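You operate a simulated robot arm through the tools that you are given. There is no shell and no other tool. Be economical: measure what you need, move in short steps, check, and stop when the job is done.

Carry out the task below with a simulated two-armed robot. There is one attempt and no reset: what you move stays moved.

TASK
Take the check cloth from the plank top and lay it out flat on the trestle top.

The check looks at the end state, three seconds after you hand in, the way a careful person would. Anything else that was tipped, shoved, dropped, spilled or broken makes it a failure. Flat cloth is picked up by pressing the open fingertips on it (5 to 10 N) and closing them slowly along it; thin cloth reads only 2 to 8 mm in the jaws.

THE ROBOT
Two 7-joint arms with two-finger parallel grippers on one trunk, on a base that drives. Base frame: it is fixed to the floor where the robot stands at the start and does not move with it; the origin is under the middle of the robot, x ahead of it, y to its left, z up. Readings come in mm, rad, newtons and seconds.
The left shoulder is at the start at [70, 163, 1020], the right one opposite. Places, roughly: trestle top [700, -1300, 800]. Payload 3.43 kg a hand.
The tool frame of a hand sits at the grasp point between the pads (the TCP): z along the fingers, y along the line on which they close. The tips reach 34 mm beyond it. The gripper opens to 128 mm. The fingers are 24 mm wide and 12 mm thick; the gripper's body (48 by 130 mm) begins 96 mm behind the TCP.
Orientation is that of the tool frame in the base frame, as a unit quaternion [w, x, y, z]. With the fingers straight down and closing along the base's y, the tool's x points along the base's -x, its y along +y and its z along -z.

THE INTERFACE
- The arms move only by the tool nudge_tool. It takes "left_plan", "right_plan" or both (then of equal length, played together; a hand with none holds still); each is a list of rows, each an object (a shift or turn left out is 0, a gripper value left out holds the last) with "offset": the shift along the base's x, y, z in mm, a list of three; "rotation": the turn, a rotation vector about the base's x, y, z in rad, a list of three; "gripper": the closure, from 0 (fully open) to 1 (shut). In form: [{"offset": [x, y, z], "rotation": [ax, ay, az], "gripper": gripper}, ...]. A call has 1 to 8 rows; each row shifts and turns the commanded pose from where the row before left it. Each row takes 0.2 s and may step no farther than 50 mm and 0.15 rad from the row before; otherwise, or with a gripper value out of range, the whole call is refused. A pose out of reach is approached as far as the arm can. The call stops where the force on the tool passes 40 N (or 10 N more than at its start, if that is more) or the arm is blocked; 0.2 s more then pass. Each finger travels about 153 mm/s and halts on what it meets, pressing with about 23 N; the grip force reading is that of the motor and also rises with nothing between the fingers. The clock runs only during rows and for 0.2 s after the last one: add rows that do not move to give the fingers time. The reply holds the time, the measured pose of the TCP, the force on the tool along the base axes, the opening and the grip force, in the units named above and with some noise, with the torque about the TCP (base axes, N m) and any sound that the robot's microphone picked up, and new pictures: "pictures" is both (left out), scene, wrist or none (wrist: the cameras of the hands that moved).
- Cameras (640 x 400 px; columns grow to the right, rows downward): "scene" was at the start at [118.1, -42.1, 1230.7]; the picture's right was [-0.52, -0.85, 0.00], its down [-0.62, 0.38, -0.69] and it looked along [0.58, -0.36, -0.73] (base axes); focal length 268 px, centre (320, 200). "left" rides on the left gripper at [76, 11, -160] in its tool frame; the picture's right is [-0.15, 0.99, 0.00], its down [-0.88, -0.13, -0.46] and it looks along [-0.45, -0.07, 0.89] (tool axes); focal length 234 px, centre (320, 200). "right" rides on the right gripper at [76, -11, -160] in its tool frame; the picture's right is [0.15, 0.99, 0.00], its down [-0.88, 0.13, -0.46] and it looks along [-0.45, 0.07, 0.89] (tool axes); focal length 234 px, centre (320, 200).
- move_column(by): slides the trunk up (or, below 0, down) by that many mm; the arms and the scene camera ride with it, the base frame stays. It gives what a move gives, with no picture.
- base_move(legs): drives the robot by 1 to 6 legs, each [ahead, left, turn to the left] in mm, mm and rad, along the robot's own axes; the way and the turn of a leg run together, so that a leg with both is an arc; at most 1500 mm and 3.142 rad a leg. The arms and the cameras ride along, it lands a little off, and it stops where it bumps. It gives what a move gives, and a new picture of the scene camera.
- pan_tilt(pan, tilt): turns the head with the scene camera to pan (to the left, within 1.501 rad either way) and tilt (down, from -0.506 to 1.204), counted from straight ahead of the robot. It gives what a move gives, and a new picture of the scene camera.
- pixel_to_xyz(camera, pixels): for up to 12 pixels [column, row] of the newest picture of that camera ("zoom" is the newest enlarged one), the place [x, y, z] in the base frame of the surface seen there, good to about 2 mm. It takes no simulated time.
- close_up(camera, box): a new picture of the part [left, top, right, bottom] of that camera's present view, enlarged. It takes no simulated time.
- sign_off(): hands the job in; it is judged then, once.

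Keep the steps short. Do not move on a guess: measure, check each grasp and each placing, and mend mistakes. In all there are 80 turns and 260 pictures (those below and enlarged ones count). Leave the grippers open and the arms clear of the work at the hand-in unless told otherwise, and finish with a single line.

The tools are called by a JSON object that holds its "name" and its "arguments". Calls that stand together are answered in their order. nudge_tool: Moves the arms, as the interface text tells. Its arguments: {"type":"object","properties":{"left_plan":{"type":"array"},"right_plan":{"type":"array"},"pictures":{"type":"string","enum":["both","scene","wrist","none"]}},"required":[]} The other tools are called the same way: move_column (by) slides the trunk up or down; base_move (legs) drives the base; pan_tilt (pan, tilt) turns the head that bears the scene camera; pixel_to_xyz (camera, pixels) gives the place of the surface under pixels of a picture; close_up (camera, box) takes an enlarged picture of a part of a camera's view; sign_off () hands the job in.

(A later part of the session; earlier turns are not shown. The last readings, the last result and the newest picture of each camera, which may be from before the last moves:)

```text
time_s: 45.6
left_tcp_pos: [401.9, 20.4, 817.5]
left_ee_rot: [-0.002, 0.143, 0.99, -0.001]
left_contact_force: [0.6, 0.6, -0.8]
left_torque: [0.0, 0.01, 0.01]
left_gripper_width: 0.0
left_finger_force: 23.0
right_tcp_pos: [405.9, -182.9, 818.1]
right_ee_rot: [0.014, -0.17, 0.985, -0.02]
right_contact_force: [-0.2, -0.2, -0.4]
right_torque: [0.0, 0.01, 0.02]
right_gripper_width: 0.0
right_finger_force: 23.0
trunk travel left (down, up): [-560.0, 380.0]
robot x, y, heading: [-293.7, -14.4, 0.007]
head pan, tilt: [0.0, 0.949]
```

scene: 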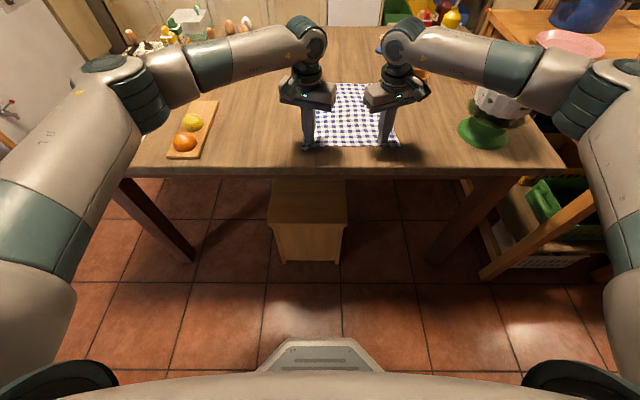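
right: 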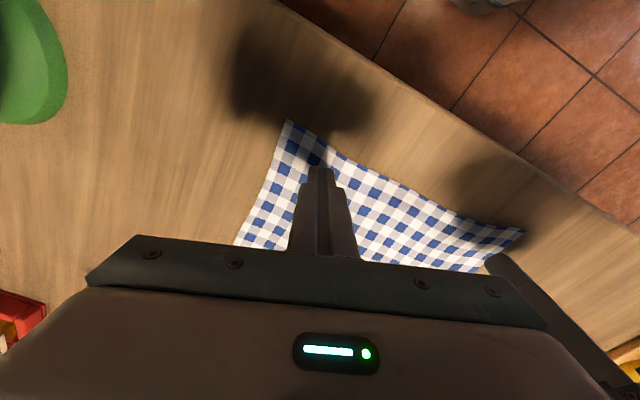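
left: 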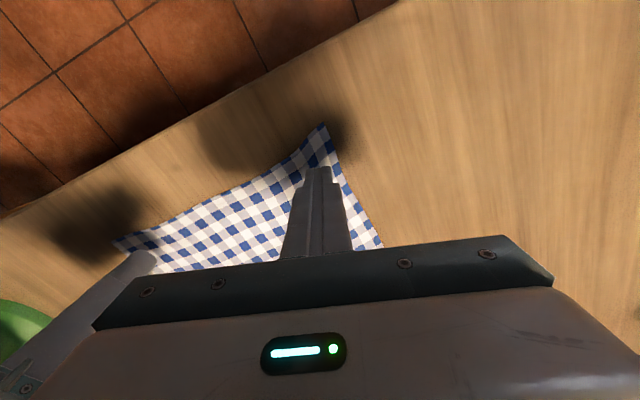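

Neither holds, and the right hand was tilted about 2°, which loads its fingers unevenly. I'll correct that tilt, open to about 58 mm, and measure the corners again.

{"name": "nudge_tool", "arguments": {"left_plan": [{"offset": [0, 0, 20], "gripper": 0.55}, {}, {}], "right_plan": [{"offset": [0, 0, 20], "rotation": [0.032, 0.036, 0], "gripper": 0.55}, {}, {}], "pictures": "both"}}

{"name": "pixel_to_xyz", "arguments": {"camera": "left", "pixels": [[330, 128], [310, 160], [350, 180], [250, 185]]}}

{"name": "pixel_to_xyz", "arguments": {"camera": "right", "pixels": [[290, 125], [310, 160], [280, 180], [380, 190]]}}

```text
time_s: 46.4
left_tcp_pos: [403.4, 20.6, 837.7]
left_ee_rot: [0.0, 0.142, 0.99, 0.0]
left_contact_force: [0.2, 0.5, 0.0]
left_torque: [0.0, -0.01, 0.02]
left_gripper_width: 57.8
left_finger_force: 0.0
right_tcp_pos: [404.6, -183.3, 840.4]
right_ee_rot: [0.0, -0.169, 0.986, 0.0]
right_contact_force: [-0.9, -1.1, 0.0]
right_torque: [-0.02, -0.02, 0.02]
right_gripper_width: 57.6
right_finger_force: 0.1
trunk travel left (down, up): [-560.0, 380.0]
robot x, y, heading: [-295.4, -10.7, 0.003]
head pan, tilt: [0.0, 0.949]
```

scene: 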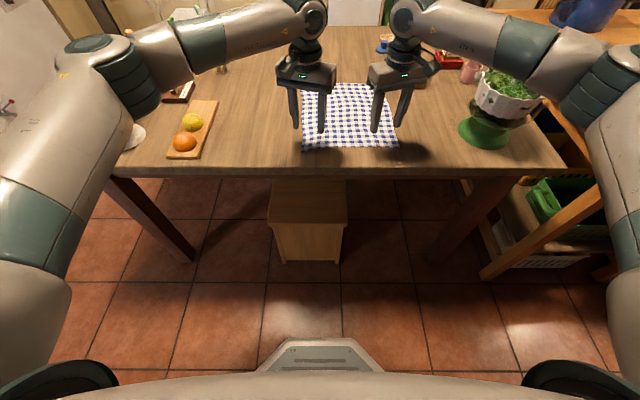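
right: 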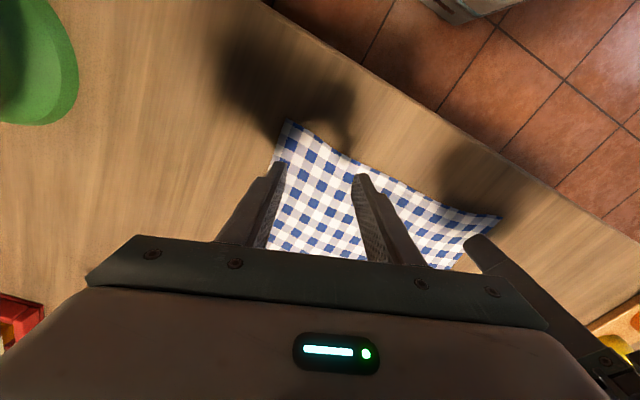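
left: 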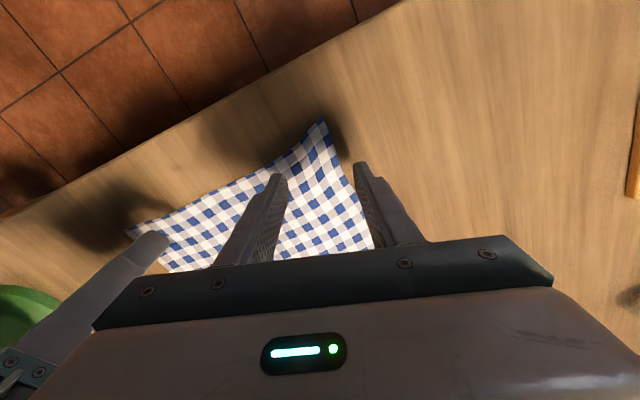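

```text
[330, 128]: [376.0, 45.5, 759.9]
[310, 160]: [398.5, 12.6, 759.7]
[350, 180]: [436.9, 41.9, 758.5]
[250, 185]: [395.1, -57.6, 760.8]
```

```text
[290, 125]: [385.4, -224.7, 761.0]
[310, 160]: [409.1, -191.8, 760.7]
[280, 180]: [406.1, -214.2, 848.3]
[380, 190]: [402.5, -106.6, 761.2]
```

The left corner is now near (380,35) and the right near (385,-222). I'll shift so both fingers of each hand land on cloth and come down to about 7 N.

{"name": "nudge_tool", "arguments": {"left_plan": [{"offset": [5, -32, 0]}, {"offset": [0, 0, -20]}, {"offset": [0, 0, -16]}, {"offset": [0, 0, -6]}, {}], "right_plan": [{"offset": [4, 9, 0]}, {"offset": [0, 0, -20]}, {"offset": [0, 0, -17]}, {"offset": [0, 0, -6]}, {}], "pictures": "none"}}

```text
time_s: 47.6
left_tcp_pos: [409.4, -11.4, 796.2]
left_ee_rot: [0.0, 0.142, 0.99, 0.0]
left_contact_force: [1.3, -0.2, 3.6]
left_torque: [0.01, -0.03, 0.02]
left_gripper_width: 57.9
left_finger_force: 0.1
right_tcp_pos: [407.8, -174.5, 794.4]
right_ee_rot: [0.0, -0.17, 0.985, 0.0]
right_contact_force: [-0.3, 0.0, 0.7]
right_torque: [0.02, -0.02, 0.02]
right_gripper_width: 57.6
right_finger_force: 0.1
trunk travel left (down, up): [-560.0, 380.0]
robot x, y, heading: [-290.6, -12.8, 0.004]
head pan, tilt: [0.0, 0.949]
```

{"name": "nudge_tool", "arguments": {"left_plan": [{"offset": [0, 0, -1.5]}, {}], "right_plan": [{"offset": [0, 0, -2.5]}, {}], "pictures": "none"}}

```text
time_s: 48.2
left_tcp_pos: [407.7, -10.7, 794.4]
left_ee_rot: [0.001, 0.143, 0.99, -0.001]
left_contact_force: [1.8, -1.4, 7.8]
left_torque: [0.01, -0.06, 0.0]
left_gripper_width: 57.3
left_finger_force: 0.1
right_tcp_pos: [408.4, -174.0, 796.2]
right_ee_rot: [0.001, -0.171, 0.985, 0.001]
right_contact_force: [2.8, -0.5, 10.1]
right_torque: [-0.05, -0.08, 0.01]
right_gripper_width: 57.7
right_finger_force: 0.1
trunk travel left (down, up): [-560.0, 380.0]
robot x, y, heading: [-290.6, -8.3, 0.0]
head pan, tilt: [0.0, 0.949]
```

The forces are 8 and 10 N. I'll close slowly through half the travel and check.

{"name": "nudge_tool", "arguments": {"left_plan": [{"gripper": 0.58}, {"gripper": 0.61}, {"gripper": 0.64}, {"gripper": 0.67}, {"gripper": 0.7}, {"gripper": 0.73}, {"gripper": 0.76}, {"gripper": 0.79}], "right_plan": [{"gripper": 0.58}, {"gripper": 0.61}, {"gripper": 0.64}, {"gripper": 0.67}, {"gripper": 0.7}, {"gripper": 0.73}, {"gripper": 0.76}, {"gripper": 0.79}], "pictures": "wrist"}}

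```text
time_s: 50.0
left_tcp_pos: [406.6, -9.8, 794.6]
left_ee_rot: [0.001, 0.143, 0.99, 0.0]
left_contact_force: [0.5, -1.2, 5.5]
left_torque: [-0.02, 0.03, 0.0]
left_gripper_width: 26.5
left_finger_force: 0.0
right_tcp_pos: [406.6, -173.9, 795.6]
right_ee_rot: [0.0, -0.171, 0.985, 0.0]
right_contact_force: [0.2, -0.2, 17.4]
right_torque: [0.0, 0.05, -0.02]
right_gripper_width: 24.8
right_finger_force: 0.0
trunk travel left (down, up): [-560.0, 380.0]
robot x, y, heading: [-295.8, -13.9, 0.005]
head pan, tilt: [0.0, 0.949]
```

right: 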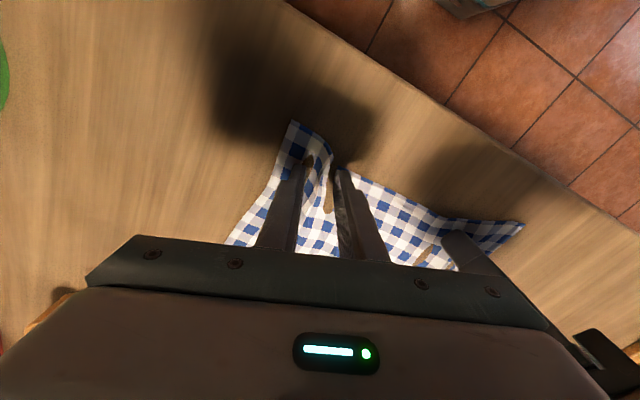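
left: 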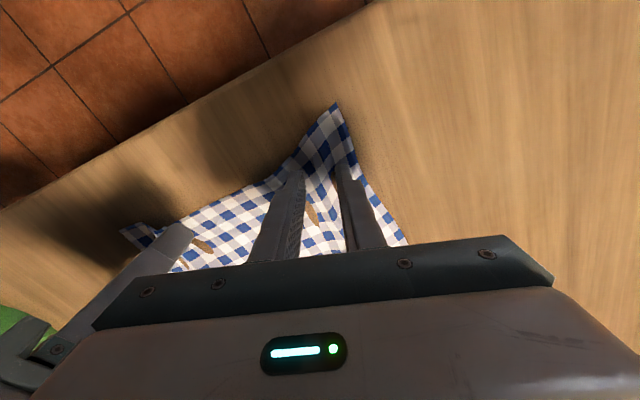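

Ridges now stand up between the fingers of both hands. I'll add a slight press on the left and finish closing.

{"name": "nudge_tool", "arguments": {"left_plan": [{"offset": [0, 0, -0.5], "gripper": 0.82}, {"gripper": 0.85}, {"gripper": 0.88}, {"gripper": 0.91}, {"gripper": 0.94}, {"gripper": 0.97}, {"gripper": 1.0}, {}], "right_plan": [{"gripper": 0.82}, {"gripper": 0.85}, {"gripper": 0.88}, {"gripper": 0.91}, {"gripper": 0.94}, {"gripper": 0.97}, {"gripper": 1.0}, {}], "pictures": "wrist"}}

```text
time_s: 51.8
left_tcp_pos: [406.4, -12.1, 796.0]
left_ee_rot: [0.002, 0.144, 0.99, -0.001]
left_contact_force: [-2.0, -21.7, 8.6]
left_torque: [-0.77, 0.07, -0.19]
left_gripper_width: 2.7
left_finger_force: 23.0
right_tcp_pos: [406.6, -173.4, 796.2]
right_ee_rot: [0.003, -0.171, 0.985, 0.001]
right_contact_force: [1.1, 19.0, 14.5]
right_torque: [0.68, 0.03, 0.16]
right_gripper_width: 2.7
right_finger_force: 23.3
trunk travel left (down, up): [-560.0, 380.0]
robot x, y, heading: [-293.3, -13.1, 0.005]
head pan, tilt: [0.0, 0.949]
```

right: 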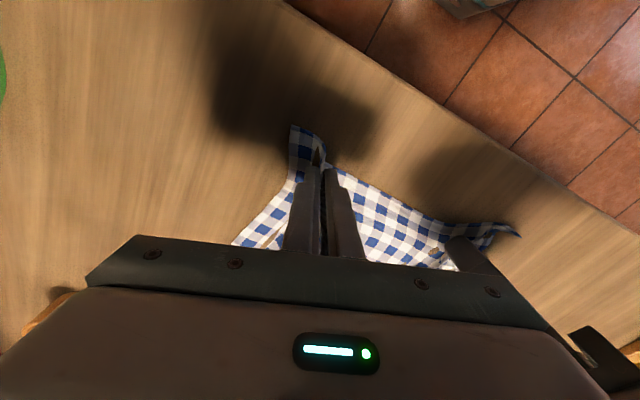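
left: 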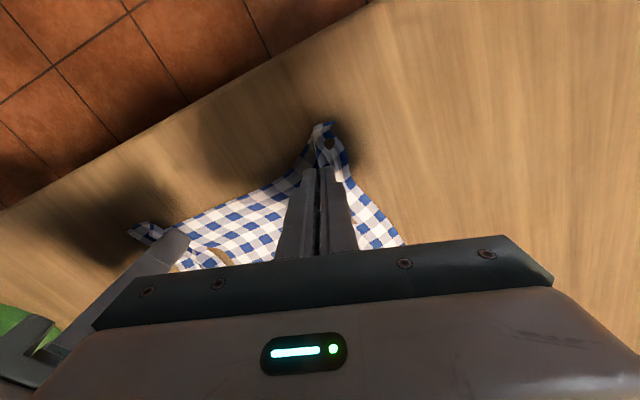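

Both jaws read 2.7 mm with about 20 N of tension between the hands, so both hold. I'll relieve the tension by moving slightly inward and lift.

{"name": "nudge_tool", "arguments": {"left_plan": [{"offset": [0, -3, 2]}, {"offset": [0, -2, 15]}, {"offset": [0, 0, 25]}, {"offset": [0, 0, 40]}, {"offset": [0, 0, 40]}, {}], "right_plan": [{"offset": [0, 3, 2]}, {"offset": [0, 2, 15]}, {"offset": [0, 0, 25]}, {"offset": [0, 0, 40]}, {"offset": [0, 0, 40]}, {}], "pictures": "both"}}

```text
time_s: 53.2
left_tcp_pos: [409.7, -15.5, 916.1]
left_ee_rot: [-0.001, 0.142, 0.99, 0.001]
left_contact_force: [-0.3, -1.4, 0.0]
left_torque: [-0.08, 0.03, -0.04]
left_gripper_width: 2.3
left_finger_force: 22.4
right_tcp_pos: [412.6, -167.5, 915.3]
right_ee_rot: [-0.003, -0.169, 0.986, -0.001]
right_contact_force: [0.0, 3.4, -0.9]
right_torque: [0.07, 0.01, 0.0]
right_gripper_width: 2.4
right_finger_force: 23.3
trunk travel left (down, up): [-560.0, 380.0]
robot x, y, heading: [-291.3, -13.7, 0.001]
head pan, tilt: [0.0, 0.949]
```

scene: 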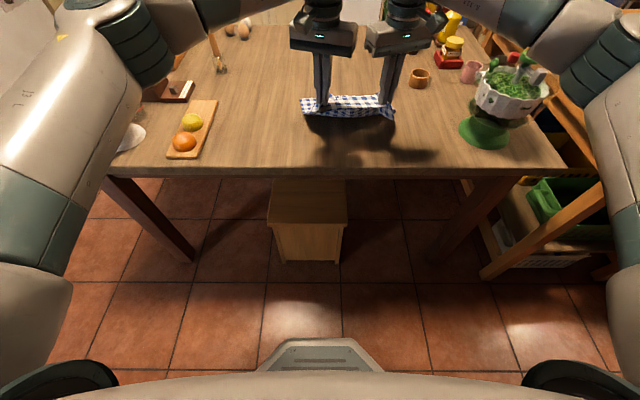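
right: 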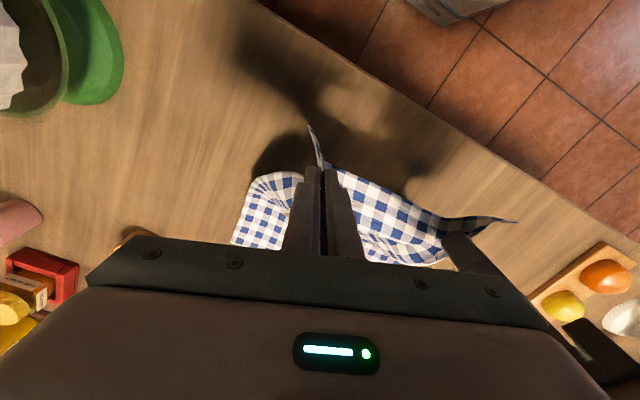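
left: 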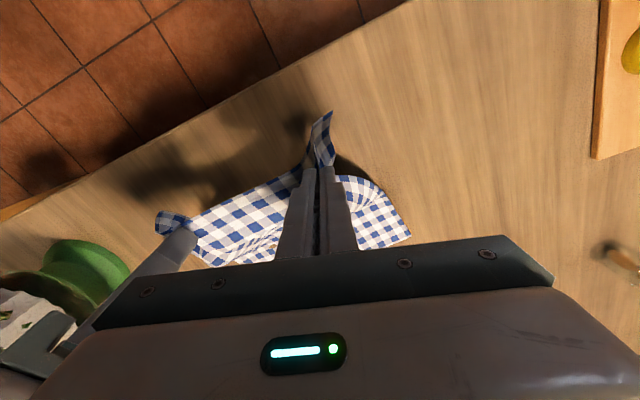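

Both corners are held and the cloth lifts. I'll raise the trunk so the cloth hangs clear, back out, and go right in front of the tables.

{"name": "move_column", "arguments": {"by": 330}}

{"name": "base_move", "arguments": {"legs": [[-220, 0, 0], [0, -1430, 0]]}}

{"name": "pan_tilt", "arguments": {"pan": 0.0, "tilt": 0.6}}

```text
time_s: 56.4
left_tcp_pos: [407.5, -16.7, 1246.7]
left_ee_rot: [0.0, 0.143, 0.99, 0.001]
left_contact_force: [0.1, -1.2, -0.7]
left_torque: [-0.05, 0.01, -0.04]
left_gripper_width: 2.7
left_finger_force: 22.8
right_tcp_pos: [411.3, -168.0, 1244.6]
right_ee_rot: [-0.001, -0.17, 0.985, 0.0]
right_contact_force: [-0.2, 2.2, -0.4]
right_torque: [0.02, 0.0, 0.0]
right_gripper_width: 2.3
right_finger_force: 22.8
trunk travel left (down, up): [-890.0, 50.0]
robot x, y, heading: [-294.9, -15.5, 0.004]
head pan, tilt: [0.0, 0.949]
```

```text
time_s: 64.9
left_tcp_pos: [195.5, -1473.9, 1246.0]
left_ee_rot: [0.0, 0.148, 0.989, 0.0]
left_contact_force: [0.0, -0.9, -0.4]
left_torque: [-0.03, 0.0, -0.03]
left_gripper_width: 2.2
left_finger_force: 23.1
right_tcp_pos: [196.7, -1625.1, 1245.8]
right_ee_rot: [-0.001, -0.164, 0.986, -0.001]
right_contact_force: [-0.4, 1.2, -0.3]
right_torque: [0.02, 0.03, 0.02]
right_gripper_width: 2.2
right_finger_force: 22.6
trunk travel left (down, up): [-890.0, 50.0]
robot x, y, heading: [-504.3, -1461.0, -0.009]
head pan, tilt: [0.0, 0.949]
```

scene: 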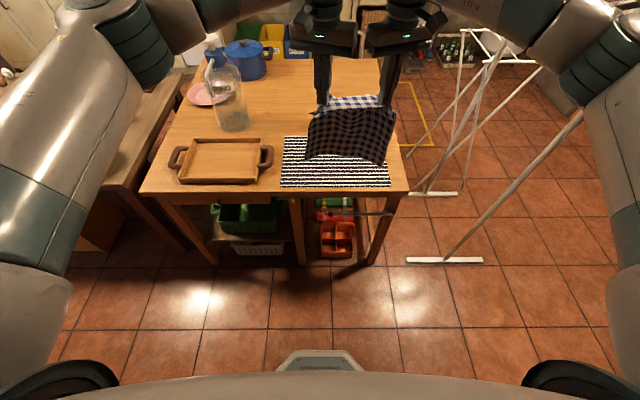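

```text
time_s: 65.7
left_tcp_pos: [194.9, -1473.2, 1246.0]
left_ee_rot: [0.001, 0.148, 0.989, 0.001]
left_contact_force: [-0.1, -0.7, -1.0]
left_torque: [-0.05, 0.04, -0.02]
left_gripper_width: 2.5
left_finger_force: 22.5
right_tcp_pos: [196.0, -1624.9, 1244.7]
right_ee_rot: [-0.001, -0.165, 0.986, 0.0]
right_contact_force: [-0.2, 1.1, -0.3]
right_torque: [0.04, -0.01, -0.02]
right_gripper_width: 2.2
right_finger_force: 22.9
trunk travel left (down, up): [-890.0, 50.0]
robot x, y, heading: [-502.4, -1461.9, -0.008]
head pan, tilt: [0.0, 0.6]
```

scene: 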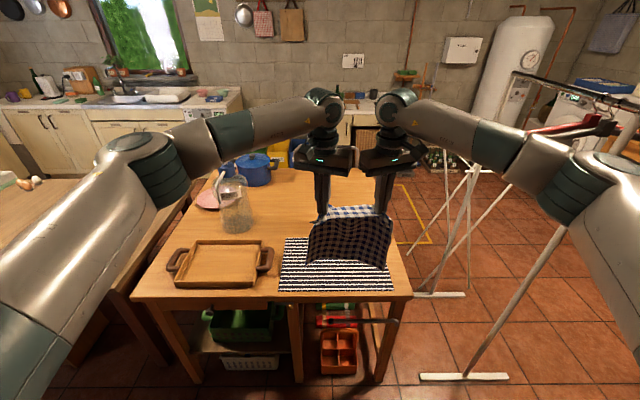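

The carry went well. Before driving forward I'll check the rack on the right for clearance to the right elbow, and the table edge.

{"name": "pixel_to_xyz", "arguments": {"camera": "scene", "pixels": [[558, 240], [500, 330], [425, 376], [425, 292], [468, 200], [605, 125], [575, 200], [620, 165], [350, 262], [360, 240], [520, 75], [590, 90]]}}

```text
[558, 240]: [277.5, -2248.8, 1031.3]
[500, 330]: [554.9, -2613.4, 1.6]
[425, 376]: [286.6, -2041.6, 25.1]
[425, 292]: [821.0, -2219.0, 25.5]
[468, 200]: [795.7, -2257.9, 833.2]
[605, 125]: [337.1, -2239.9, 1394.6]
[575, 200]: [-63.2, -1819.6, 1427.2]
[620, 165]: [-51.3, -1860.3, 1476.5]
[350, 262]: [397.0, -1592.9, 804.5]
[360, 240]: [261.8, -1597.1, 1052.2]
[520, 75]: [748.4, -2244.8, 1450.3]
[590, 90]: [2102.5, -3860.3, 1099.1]
```

The rack stays at y≤-2040 on the floor and -2245 up high, so there is clearance. I'll drive ahead 425 mm.

{"name": "base_move", "arguments": {"legs": [[425, 20, 0.008]]}}

{"name": "pan_tilt", "arguments": {"pan": 0.0, "tilt": 0.8}}

```text
time_s: 68.3
left_tcp_pos: [629.5, -1459.1, 1247.3]
left_ee_rot: [0.001, 0.15, 0.989, 0.0]
left_contact_force: [0.0, -1.1, -0.5]
left_torque: [-0.04, 0.02, -0.04]
left_gripper_width: 2.4
left_finger_force: 22.8
right_tcp_pos: [629.3, -1609.8, 1246.1]
right_ee_rot: [0.0, -0.163, 0.987, 0.001]
right_contact_force: [0.9, 1.0, -1.1]
right_torque: [0.0, -0.04, -0.02]
right_gripper_width: 2.4
right_finger_force: 22.8
trunk travel left (down, up): [-890.0, 50.0]
robot x, y, heading: [-70.9, -1445.6, -0.008]
head pan, tilt: [0.0, 0.6]
```

scene: 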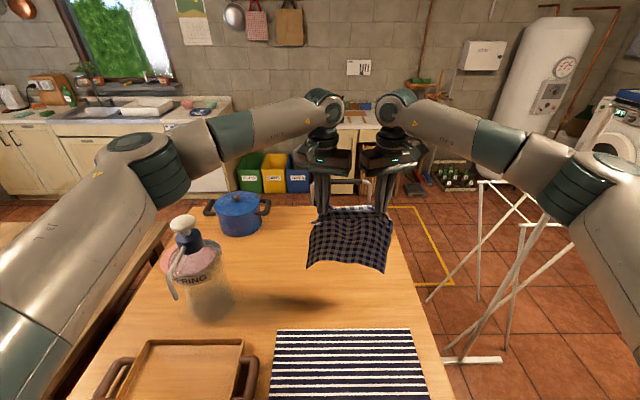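

```text
time_s: 69.1
left_tcp_pos: [631.1, -1457.9, 1246.3]
left_ee_rot: [-0.001, 0.15, 0.989, 0.0]
left_contact_force: [0.2, -0.5, 0.1]
left_torque: [-0.02, 0.03, 0.01]
left_gripper_width: 2.4
left_finger_force: 23.2
right_tcp_pos: [631.8, -1610.7, 1245.4]
right_ee_rot: [-0.001, -0.164, 0.987, 0.0]
right_contact_force: [0.0, 0.6, -0.3]
right_torque: [0.06, -0.02, -0.03]
right_gripper_width: 2.3
right_finger_force: 23.1
trunk travel left (down, up): [-890.0, 50.0]
robot x, y, heading: [-68.3, -1444.4, -0.011]
head pan, tilt: [0.0, 0.799]
```

scene: 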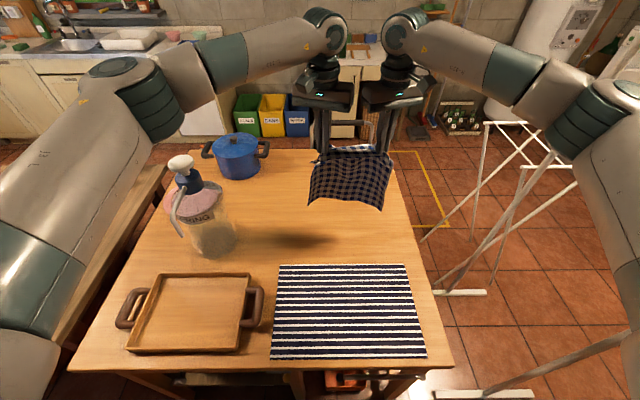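

I'm over the trestle with the cloth hanging at x≈630. I'll tilt both hands forward by about 0.7 rad while extending towards the far side.

{"name": "nudge_tool", "arguments": {"left_plan": [{"offset": [20, 0, 0], "rotation": [0, -0.12, 0]}, {"offset": [20, 0, 0], "rotation": [0, -0.12, 0]}, {"offset": [20, 0, 0], "rotation": [0, -0.12, 0]}, {"offset": [20, 0, 0], "rotation": [0, -0.12, 0]}, {"offset": [20, 0, 0], "rotation": [0, -0.12, 0]}, {"offset": [20, 0, 0], "rotation": [0, -0.12, 0]}, {}], "right_plan": [{"offset": [20, 0, 0], "rotation": [0, -0.12, 0]}, {"offset": [20, 0, 0], "rotation": [0, -0.12, 0]}, {"offset": [20, 0, 0], "rotation": [0, -0.12, 0]}, {"offset": [20, 0, 0], "rotation": [0, -0.12, 0]}, {"offset": [20, 0, 0], "rotation": [0, -0.12, 0]}, {"offset": [20, 0, 0], "rotation": [0, -0.12, 0]}, {}], "pictures": "scene"}}

```text
time_s: 70.7
left_tcp_pos: [752.5, -1457.7, 1245.7]
left_ee_rot: [0.35, 0.14, 0.925, 0.052]
left_contact_force: [-1.2, -0.1, -0.5]
left_torque: [-0.02, -0.01, 0.0]
left_gripper_width: 2.1
left_finger_force: 22.7
right_tcp_pos: [750.4, -1607.7, 1244.1]
right_ee_rot: [0.348, -0.153, 0.923, -0.057]
right_contact_force: [0.1, 0.2, 0.1]
right_torque: [0.08, -0.03, 0.03]
right_gripper_width: 2.2
right_finger_force: 22.7
trunk travel left (down, up): [-890.0, 50.0]
robot x, y, heading: [-69.9, -1442.0, -0.011]
head pan, tilt: [0.0, 0.799]
```

scene: 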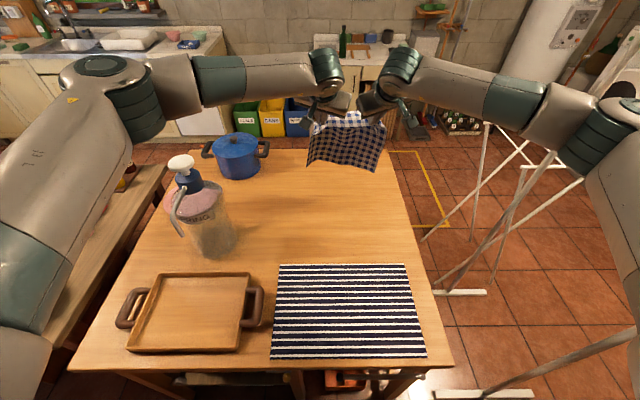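

The tilt works with no reach trouble. I'll extend further forward.

{"name": "nudge_tool", "arguments": {"left_plan": [{"offset": [28, 0, 0], "rotation": [0, -0.04, 0]}, {"offset": [28, 0, 0], "rotation": [0, -0.04, 0]}, {"offset": [28, 0, 0], "rotation": [0, -0.04, 0]}, {"offset": [28, 0, 0]}, {"offset": [28, 0, 0]}, {}], "right_plan": [{"offset": [28, 0, 0], "rotation": [0, -0.04, 0]}, {"offset": [28, 0, 0], "rotation": [0, -0.04, 0]}, {"offset": [28, 0, 0], "rotation": [0, -0.04, 0]}, {"offset": [28, 0, 0]}, {"offset": [28, 0, 0]}, {}], "pictures": "scene"}}

```text
time_s: 72.1
left_tcp_pos: [888.3, -1459.1, 1244.2]
left_ee_rot: [0.404, 0.136, 0.903, 0.06]
left_contact_force: [0.4, 0.2, -0.8]
left_torque: [-0.05, -0.01, -0.04]
left_gripper_width: 2.4
left_finger_force: 22.7
right_tcp_pos: [891.4, -1608.5, 1244.8]
right_ee_rot: [0.402, -0.15, 0.901, -0.066]
right_contact_force: [-0.5, 0.5, -0.3]
right_torque: [0.05, -0.01, 0.01]
right_gripper_width: 2.5
right_finger_force: 23.4
trunk travel left (down, up): [-890.0, 50.0]
robot x, y, heading: [-69.1, -1445.9, -0.004]
head pan, tilt: [0.0, 0.799]
```

scene: 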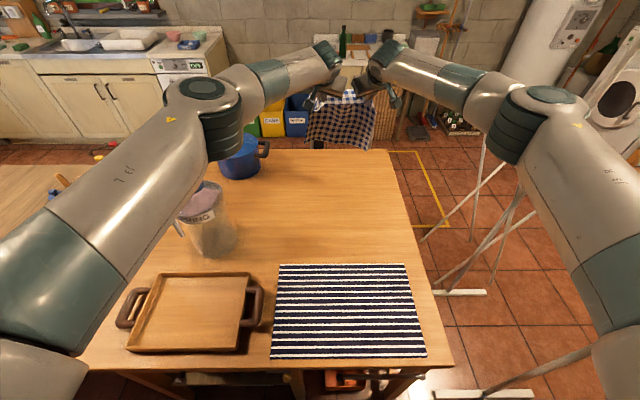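

Reach is ample at x≈890. The left elbow is now close to the bottle in view, so I'll measure both before lowering.

{"name": "pixel_to_xyz", "arguments": {"camera": "scene", "pixels": [[215, 120], [225, 150], [195, 170], [205, 192], [200, 215], [345, 130], [340, 145], [180, 130], [120, 300]]}}

{"name": "close_up", "arguments": {"camera": "scene", "box": [240, 40, 440, 165]}}

```text
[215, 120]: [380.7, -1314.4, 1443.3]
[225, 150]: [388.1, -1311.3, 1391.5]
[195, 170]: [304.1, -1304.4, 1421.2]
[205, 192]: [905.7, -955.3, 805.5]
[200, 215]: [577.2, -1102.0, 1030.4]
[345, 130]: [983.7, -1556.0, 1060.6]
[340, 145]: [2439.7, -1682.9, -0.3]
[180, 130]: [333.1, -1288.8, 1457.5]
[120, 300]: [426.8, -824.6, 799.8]
```

```text
3.20 times, centred on (340, 102) of scene
```

zoom: 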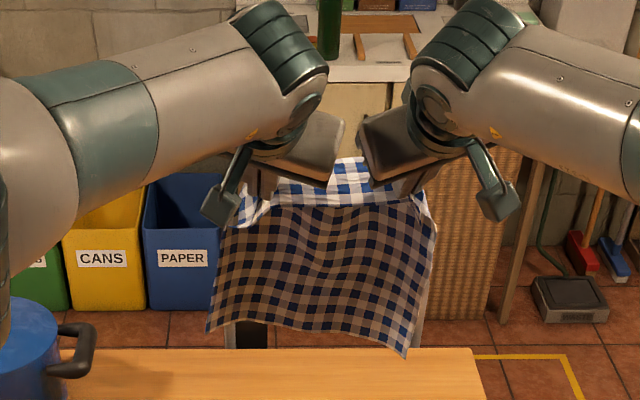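

The elbow (x 380, y -1310) is well clear of the bottle. I'll lower the trunk by 130 and measure the cloth's hem.

{"name": "move_column", "arguments": {"by": -130}}

{"name": "pan_tilt", "arguments": {"pan": 0.0, "tilt": 0.7}}

{"name": "close_up", "arguments": {"camera": "scene", "box": [240, 60, 440, 185]}}

```text
time_s: 73.7
left_tcp_pos: [888.5, -1460.2, 1115.1]
left_ee_rot: [0.403, 0.136, 0.903, 0.061]
left_contact_force: [-0.9, -0.9, -0.3]
left_torque: [-0.03, 0.02, 0.0]
left_gripper_width: 2.7
left_finger_force: 23.3
right_tcp_pos: [893.1, -1608.2, 1113.7]
right_ee_rot: [0.402, -0.149, 0.901, -0.066]
right_contact_force: [0.5, -0.1, 0.3]
right_torque: [0.04, 0.0, 0.01]
right_gripper_width: 2.5
right_finger_force: 23.1
trunk travel left (down, up): [-760.0, 180.0]
robot x, y, heading: [-68.1, -1442.3, -0.007]
head pan, tilt: [0.0, 0.799]
```

```text
time_s: 74.3
left_tcp_pos: [888.1, -1460.9, 1114.7]
left_ee_rot: [0.404, 0.136, 0.903, 0.061]
left_contact_force: [0.4, -0.8, -0.8]
left_torque: [0.0, 0.02, -0.05]
left_gripper_width: 2.4
left_finger_force: 22.8
right_tcp_pos: [893.8, -1609.6, 1113.9]
right_ee_rot: [0.401, -0.149, 0.901, -0.067]
right_contact_force: [-0.5, -0.1, -0.4]
right_torque: [-0.02, -0.01, 0.03]
right_gripper_width: 2.4
right_finger_force: 23.5
trunk travel left (down, up): [-760.0, 180.0]
robot x, y, heading: [-64.3, -1444.1, -0.005]
head pan, tilt: [0.0, 0.7]
```

scene: 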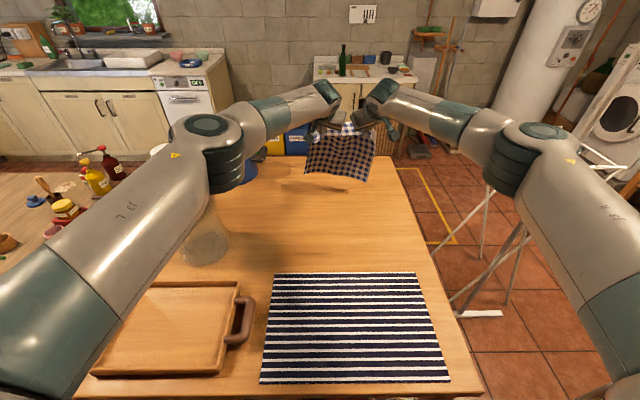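

```text
3.20 times, centred on (340, 122) of scene
```

zoom: 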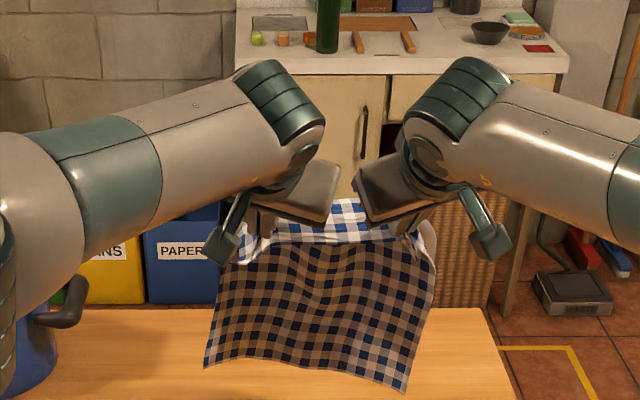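

{"name": "pixel_to_xyz", "arguments": {"camera": "zoom", "pixels": [[208, 365], [260, 362], [320, 362], [402, 388], [420, 330], [300, 300], [290, 250], [350, 225], [230, 290]]}}

```text
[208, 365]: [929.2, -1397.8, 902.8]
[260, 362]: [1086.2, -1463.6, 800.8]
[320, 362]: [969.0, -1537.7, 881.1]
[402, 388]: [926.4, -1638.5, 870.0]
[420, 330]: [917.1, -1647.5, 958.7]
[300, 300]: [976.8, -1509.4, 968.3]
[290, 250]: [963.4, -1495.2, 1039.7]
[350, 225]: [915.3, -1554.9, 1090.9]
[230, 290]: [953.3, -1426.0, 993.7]
```

The hem hangs at z 870-903, x 926-970, which is fine for laying to about x 620. I'll lower the hands 75 mm so the hem meets the table, then check.

{"name": "nudge_tool", "arguments": {"left_plan": [{"offset": [0, 0, -25]}, {"offset": [0, 0, -25]}, {"offset": [0, 0, -25]}, {"offset": [-8, 0, -15]}, {}], "right_plan": [{"offset": [0, 0, -25]}, {"offset": [0, 0, -25]}, {"offset": [0, 0, -25]}, {"offset": [-8, 0, -15]}, {}], "pictures": "none"}}

{"name": "close_up", "arguments": {"camera": "scene", "box": [240, 80, 440, 205]}}

{"name": "pixel_to_xyz", "arguments": {"camera": "zoom", "pixels": [[210, 365], [320, 365], [395, 385], [300, 300], [230, 290], [400, 330]]}}

```text
time_s: 75.5
left_tcp_pos: [879.6, -1459.7, 1026.4]
left_ee_rot: [0.403, 0.137, 0.903, 0.061]
left_contact_force: [-0.9, 0.9, 0.8]
left_torque: [-0.01, 0.0, -0.03]
left_gripper_width: 2.4
left_finger_force: 23.0
right_tcp_pos: [886.9, -1606.6, 1026.4]
right_ee_rot: [0.403, -0.149, 0.901, -0.066]
right_contact_force: [-0.1, -1.0, -0.1]
right_torque: [0.04, -0.01, 0.06]
right_gripper_width: 2.5
right_finger_force: 23.3
trunk travel left (down, up): [-760.0, 180.0]
robot x, y, heading: [-70.8, -1444.4, -0.008]
head pan, tilt: [0.0, 0.7]
```

```text
3.20 times, centred on (340, 142) of scene
```

zoom: 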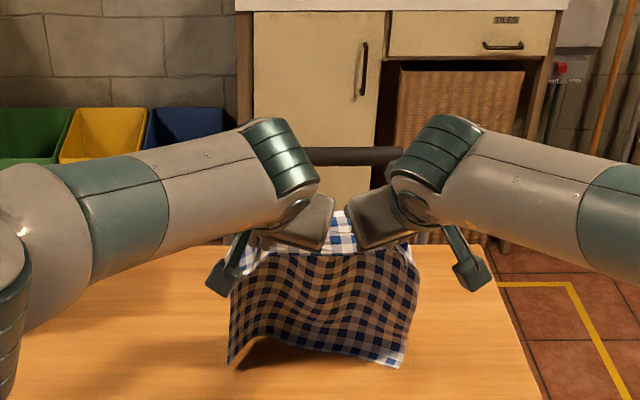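

```text
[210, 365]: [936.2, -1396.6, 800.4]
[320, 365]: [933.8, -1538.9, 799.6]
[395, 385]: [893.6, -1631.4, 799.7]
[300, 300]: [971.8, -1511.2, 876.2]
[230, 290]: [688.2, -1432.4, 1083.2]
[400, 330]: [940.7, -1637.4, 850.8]
```

The right part of the hem curls towards the robot, which would fold under. I'll raise until it is free, go forward, and then come down while moving back so the hem trails ahead.

{"name": "nudge_tool", "arguments": {"left_plan": [{"offset": [0, 0, 35]}, {"offset": [20, 0, 20]}, {"offset": [35, 0, 0]}, {"offset": [35, 0, 0]}, {}, {}, {}], "right_plan": [{"offset": [0, 0, 35]}, {"offset": [20, 0, 20]}, {"offset": [35, 0, 0]}, {"offset": [35, 0, 0]}, {}, {}, {}], "pictures": "none"}}

{"name": "close_up", "arguments": {"camera": "scene", "box": [240, 80, 440, 205]}}

{"name": "pixel_to_xyz", "arguments": {"camera": "zoom", "pixels": [[240, 325], [320, 325], [395, 342], [300, 290]]}}

```text
time_s: 77.1
left_tcp_pos: [903.2, -1459.8, 1083.4]
left_ee_rot: [0.404, 0.137, 0.902, 0.061]
left_contact_force: [-0.8, -0.8, 0.1]
left_torque: [-0.08, 0.02, 0.01]
left_gripper_width: 2.5
left_finger_force: 22.9
left hand out of reach, approached as far as the arm can: row 3, 4
right_tcp_pos: [928.2, -1609.5, 1079.1]
right_ee_rot: [0.402, -0.149, 0.901, -0.067]
right_contact_force: [-0.2, -0.4, -0.9]
right_torque: [0.03, -0.04, 0.0]
right_gripper_width: 2.4
right_finger_force: 23.4
right hand out of reach, approached as far as the arm can: row 3, 4
trunk travel left (down, up): [-760.0, 180.0]
robot x, y, heading: [-72.0, -1445.7, -0.009]
head pan, tilt: [0.0, 0.7]
```

```text
3.20 times, centred on (340, 142) of scene
```

zoom: 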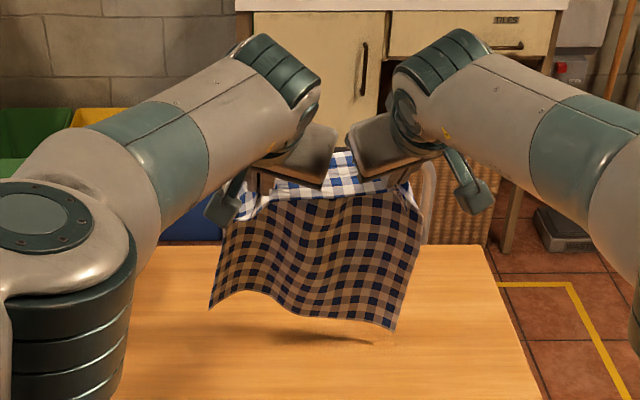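

```text
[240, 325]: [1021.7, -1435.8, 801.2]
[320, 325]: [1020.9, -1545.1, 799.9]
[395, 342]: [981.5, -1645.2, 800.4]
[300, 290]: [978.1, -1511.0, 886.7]
```

The left reached its limit at x≈903, so I'll align the right with it. Then I'll come down while moving back, so friction makes the hem trail forward.

{"name": "nudge_tool", "arguments": {"left_plan": [{"offset": [0, 0, -10]}, {"offset": [-8, 0, -14]}, {"offset": [-15, 0, -12]}, {"offset": [-20, 0, -12]}, {"offset": [-20, 0, -12]}], "right_plan": [{"offset": [-24, 0, -6]}, {"offset": [-8, 0, -14]}, {"offset": [-15, 0, -12]}, {"offset": [-20, 0, -12]}, {"offset": [-20, 0, -12]}], "pictures": "none"}}

{"name": "close_up", "arguments": {"camera": "scene", "box": [240, 80, 440, 205]}}

```text
time_s: 78.3
left_tcp_pos: [839.8, -1453.2, 1023.2]
left_ee_rot: [0.404, 0.136, 0.903, 0.061]
left_contact_force: [-0.4, -0.7, -0.7]
left_torque: [-0.04, -0.01, -0.03]
left_gripper_width: 2.4
left_finger_force: 23.2
right_tcp_pos: [840.9, -1604.4, 1022.5]
right_ee_rot: [0.403, -0.148, 0.901, -0.066]
right_contact_force: [-0.5, 0.4, 0.0]
right_torque: [0.01, 0.02, 0.02]
right_gripper_width: 2.7
right_finger_force: 23.3
trunk travel left (down, up): [-760.0, 180.0]
robot x, y, heading: [-66.8, -1445.1, -0.011]
head pan, tilt: [0.0, 0.7]
```

```text
3.20 times, centred on (340, 142) of scene
```

zoom: 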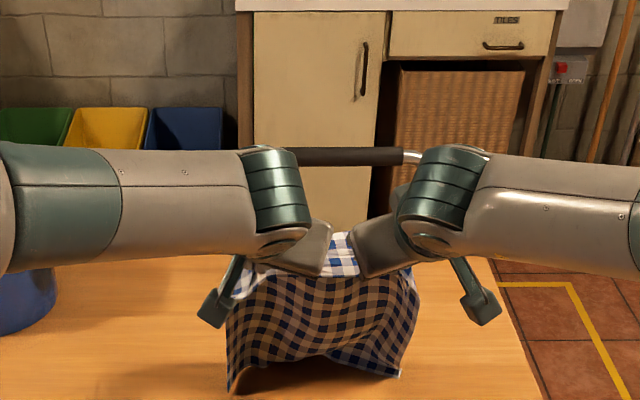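

{"name": "pixel_to_xyz", "arguments": {"camera": "zoom", "pixels": [[232, 385], [265, 360], [310, 350], [340, 365], [395, 372], [300, 310], [240, 330], [405, 320]]}}

```text
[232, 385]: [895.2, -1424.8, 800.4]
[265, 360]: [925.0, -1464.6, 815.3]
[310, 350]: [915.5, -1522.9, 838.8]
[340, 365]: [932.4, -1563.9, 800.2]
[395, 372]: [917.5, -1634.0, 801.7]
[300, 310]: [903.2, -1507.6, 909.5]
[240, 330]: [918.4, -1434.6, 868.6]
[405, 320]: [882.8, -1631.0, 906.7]
```

The hem is now ahead of the hands (hem x 895-930, tips at about 865), so the slope is right. I'll continue back and down in a shallow arc.

{"name": "nudge_tool", "arguments": {"left_plan": [{"offset": [-22, 0, -10]}, {"offset": [-22, 0, -12]}, {"offset": [-22, 0, -14]}, {}], "right_plan": [{"offset": [-22, 0, -10]}, {"offset": [-22, 0, -12]}, {"offset": [-22, 0, -14]}, {}], "pictures": "none"}}

{"name": "close_up", "arguments": {"camera": "scene", "box": [240, 80, 440, 205]}}

{"name": "pixel_to_xyz", "arguments": {"camera": "zoom", "pixels": [[232, 380], [265, 370], [310, 360], [340, 370], [395, 375], [300, 320]]}}

```text
time_s: 79.3
left_tcp_pos: [776.1, -1457.3, 985.7]
left_ee_rot: [0.403, 0.136, 0.903, 0.06]
left_contact_force: [0.6, -0.9, -0.3]
left_torque: [0.0, -0.02, -0.03]
left_gripper_width: 2.0
left_finger_force: 22.4
right_tcp_pos: [771.3, -1608.3, 987.5]
right_ee_rot: [0.402, -0.149, 0.901, -0.066]
right_contact_force: [0.9, 0.3, 0.0]
right_torque: [0.04, 0.01, 0.03]
right_gripper_width: 2.0
right_finger_force: 23.0
trunk travel left (down, up): [-760.0, 180.0]
robot x, y, heading: [-69.0, -1444.1, -0.008]
head pan, tilt: [0.0, 0.7]
```

```text
3.20 times, centred on (340, 142) of scene
```

zoom: 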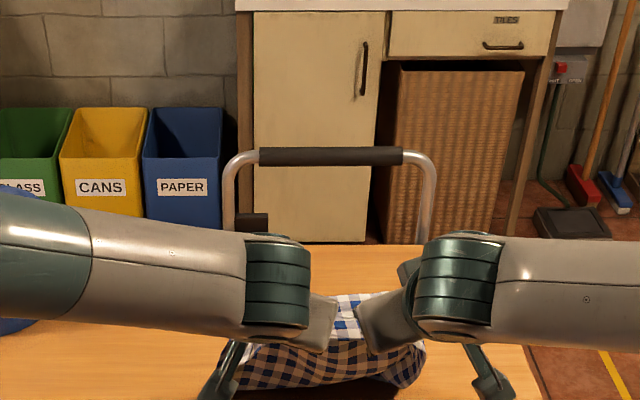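

```text
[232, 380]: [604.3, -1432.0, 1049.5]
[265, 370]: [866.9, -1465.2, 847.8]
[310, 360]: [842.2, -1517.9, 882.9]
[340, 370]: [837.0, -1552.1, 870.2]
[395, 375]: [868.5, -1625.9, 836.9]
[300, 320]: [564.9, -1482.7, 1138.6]
```

My view window was too high, so I'll look lower.

{"name": "close_up", "arguments": {"camera": "scene", "box": [230, 140, 450, 280]}}

{"name": "close_up", "arguments": {"camera": "right", "box": [0, 0, 640, 400]}}

{"name": "close_up", "arguments": {"camera": "left", "box": [0, 0, 640, 400]}}

```text
2.86 times, centred on (340, 210) of scene
```

zoom: 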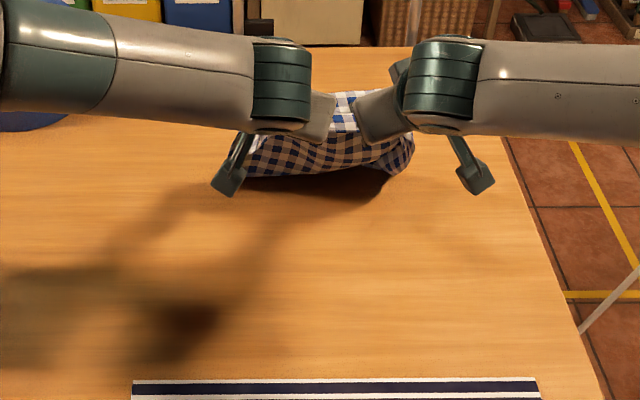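

```text
1.00 times, centred on (320, 200) of right
```

zoom: 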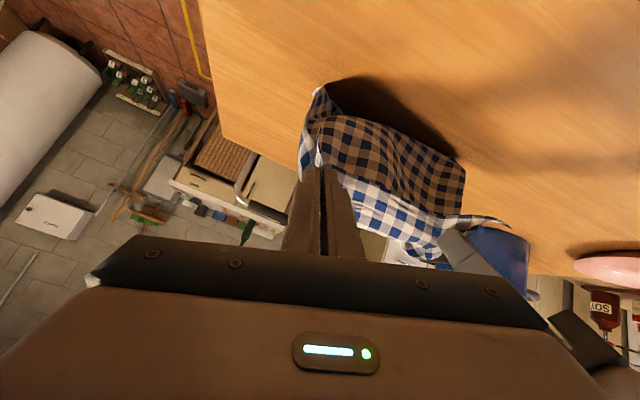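

```text
1.00 times, centred on (320, 200) of left
```

zoom: 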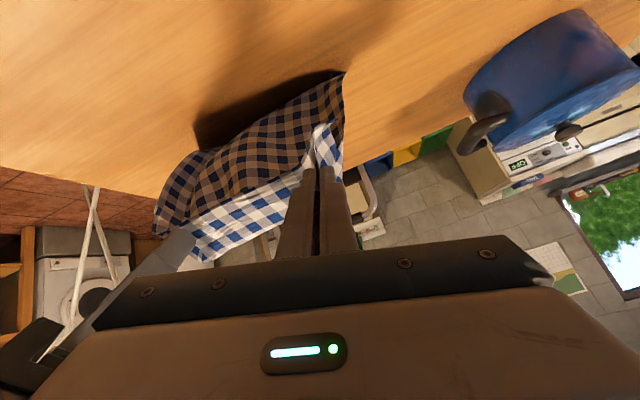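

The hem lies ahead on the table and some slack is left. I'll move mainly back now to draw the cloth out.

{"name": "nudge_tool", "arguments": {"left_plan": [{"offset": [-22, 0, -6]}, {"offset": [-22, 0, -8]}, {"offset": [-22, 0, -10]}, {"offset": [-20, 0, -12]}, {}], "right_plan": [{"offset": [-22, 0, -6]}, {"offset": [-22, 0, -8]}, {"offset": [-22, 0, -10]}, {"offset": [-20, 0, -12]}, {}], "pictures": "both"}}

```text
time_s: 80.5
left_tcp_pos: [690.0, -1456.3, 951.7]
left_ee_rot: [0.404, 0.135, 0.903, 0.061]
left_contact_force: [-0.2, -0.2, -0.1]
left_torque: [-0.05, 0.02, -0.03]
left_gripper_width: 2.4
left_finger_force: 22.9
right_tcp_pos: [689.1, -1607.1, 949.1]
right_ee_rot: [0.402, -0.149, 0.901, -0.067]
right_contact_force: [0.6, 1.2, 0.0]
right_torque: [0.03, -0.02, 0.02]
right_gripper_width: 2.3
right_finger_force: 23.6
trunk travel left (down, up): [-760.0, 180.0]
robot x, y, heading: [-65.8, -1448.6, -0.014]
head pan, tilt: [0.0, 0.7]
```

scene: 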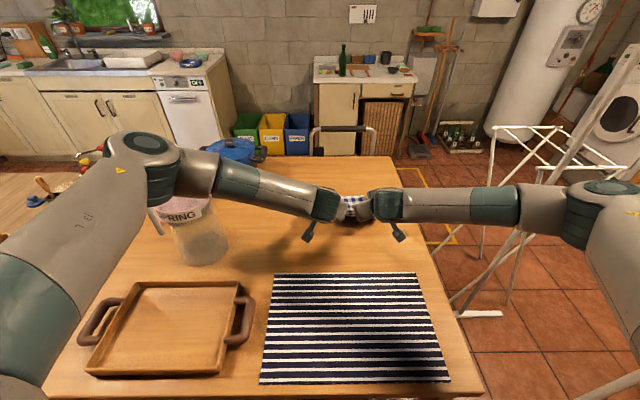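
right: 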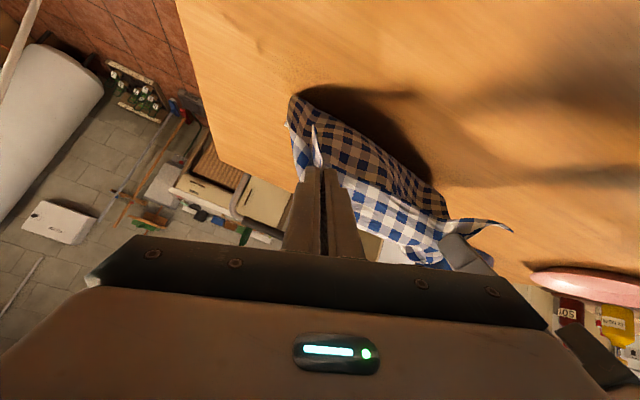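
left: 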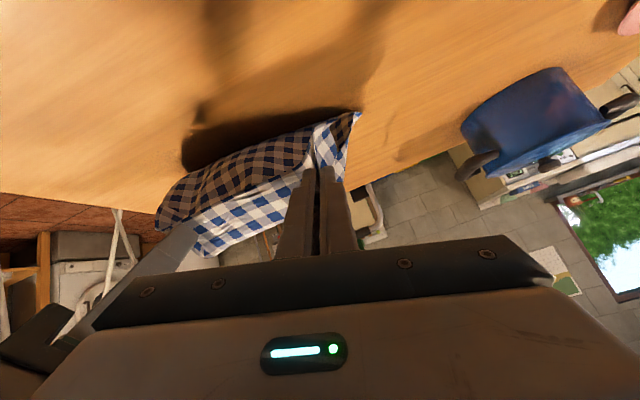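

{"name": "pixel_to_xyz", "arguments": {"camera": "right", "pixels": [[293, 105], [330, 118], [390, 155], [440, 195], [340, 150], [400, 200]]}}

{"name": "pixel_to_xyz", "arguments": {"camera": "left", "pixels": [[355, 118], [330, 125], [290, 135], [230, 165], [180, 195], [200, 220]]}}

```text
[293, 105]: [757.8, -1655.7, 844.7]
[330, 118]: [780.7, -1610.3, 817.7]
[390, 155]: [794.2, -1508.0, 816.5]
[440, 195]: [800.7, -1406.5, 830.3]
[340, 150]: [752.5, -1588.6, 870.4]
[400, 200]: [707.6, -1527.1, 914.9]
```

```text
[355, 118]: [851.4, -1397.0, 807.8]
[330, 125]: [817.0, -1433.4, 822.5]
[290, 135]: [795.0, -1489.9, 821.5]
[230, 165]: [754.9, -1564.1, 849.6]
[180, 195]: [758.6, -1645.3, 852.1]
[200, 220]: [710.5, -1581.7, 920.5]
```

The cloth slopes down to the table at x≈800, with the rest lying beyond. I'll continue down and back towards the table.

{"name": "nudge_tool", "arguments": {"left_plan": [{"offset": [-16, 0, -16]}, {"offset": [-16, 0, -18]}, {"offset": [-16, 0, -20]}, {"offset": [-14, 0, -20]}, {"offset": [-12, 0, -20]}, {}], "right_plan": [{"offset": [-16, 0, -16]}, {"offset": [-16, 0, -18]}, {"offset": [-16, 0, -20]}, {"offset": [-14, 0, -20]}, {"offset": [-12, 0, -20]}, {}], "pictures": "both"}}

```text
time_s: 81.9
left_tcp_pos: [612.7, -1460.7, 856.3]
left_ee_rot: [0.404, 0.137, 0.902, 0.061]
left_contact_force: [-0.2, -1.0, -1.2]
left_torque: [-0.06, 0.02, -0.02]
left_gripper_width: 2.0
left_finger_force: 22.7
right_tcp_pos: [619.6, -1610.0, 863.0]
right_ee_rot: [0.403, -0.148, 0.901, -0.066]
right_contact_force: [0.9, 0.4, 0.5]
right_torque: [0.06, -0.01, 0.03]
right_gripper_width: 2.6
right_finger_force: 23.0
right hand out of reach, approached as far as the arm can: row 5
trunk travel left (down, up): [-760.0, 180.0]
robot x, y, heading: [-68.9, -1444.3, -0.008]
head pan, tilt: [0.0, 0.7]
```

scene: 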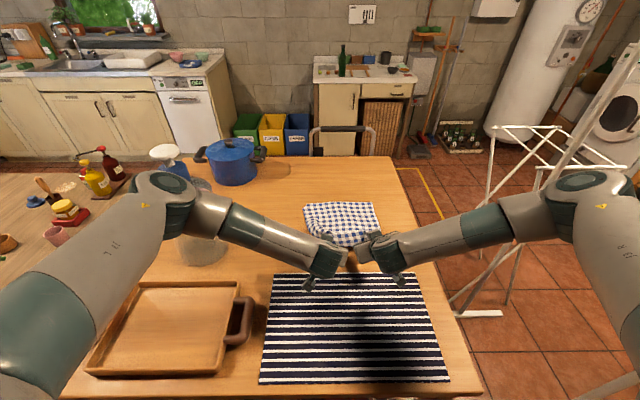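
right: 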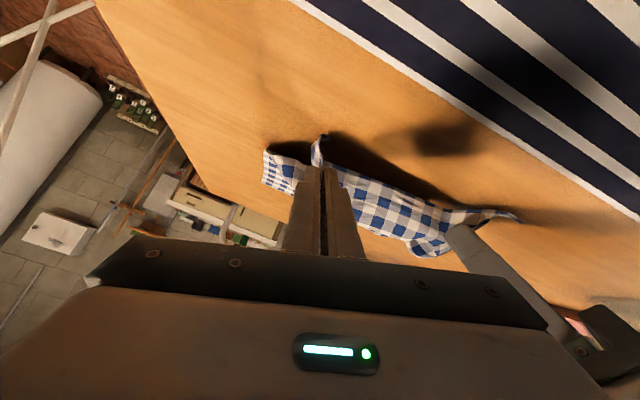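
left: 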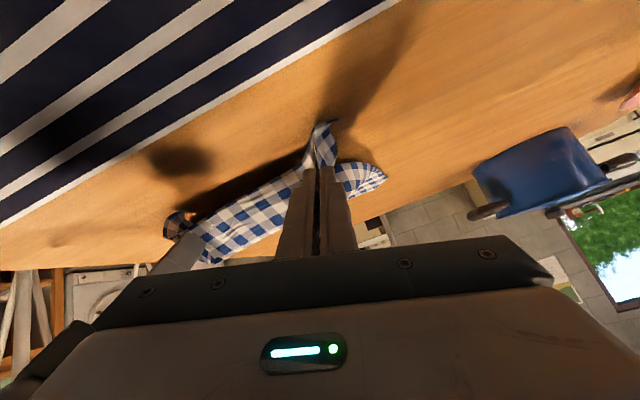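

The cloth is laid out ahead nicely. I'll measure the far hem and look closer.

{"name": "close_up", "arguments": {"camera": "scene", "box": [270, 180, 430, 280]}}

{"name": "pixel_to_xyz", "arguments": {"camera": "scene", "pixels": [[306, 206], [340, 203], [374, 203], [345, 225], [318, 232], [376, 225], [345, 240]]}}

```text
4.00 times, centred on (350, 230) of scene
```

zoom: 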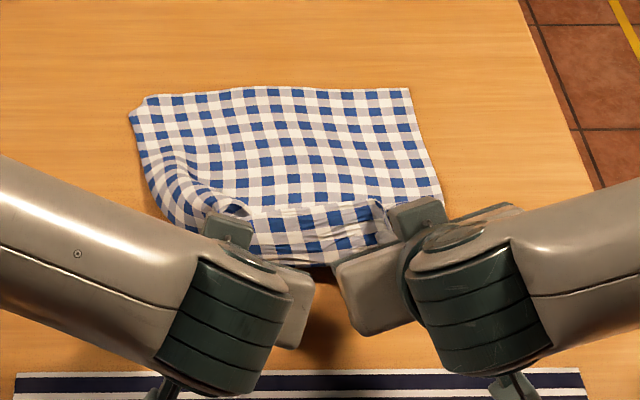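

```text
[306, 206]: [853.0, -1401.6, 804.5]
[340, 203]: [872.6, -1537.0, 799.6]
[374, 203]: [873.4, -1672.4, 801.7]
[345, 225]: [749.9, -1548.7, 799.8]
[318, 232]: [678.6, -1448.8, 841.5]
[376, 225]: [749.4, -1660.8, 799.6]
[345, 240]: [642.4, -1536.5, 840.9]
```

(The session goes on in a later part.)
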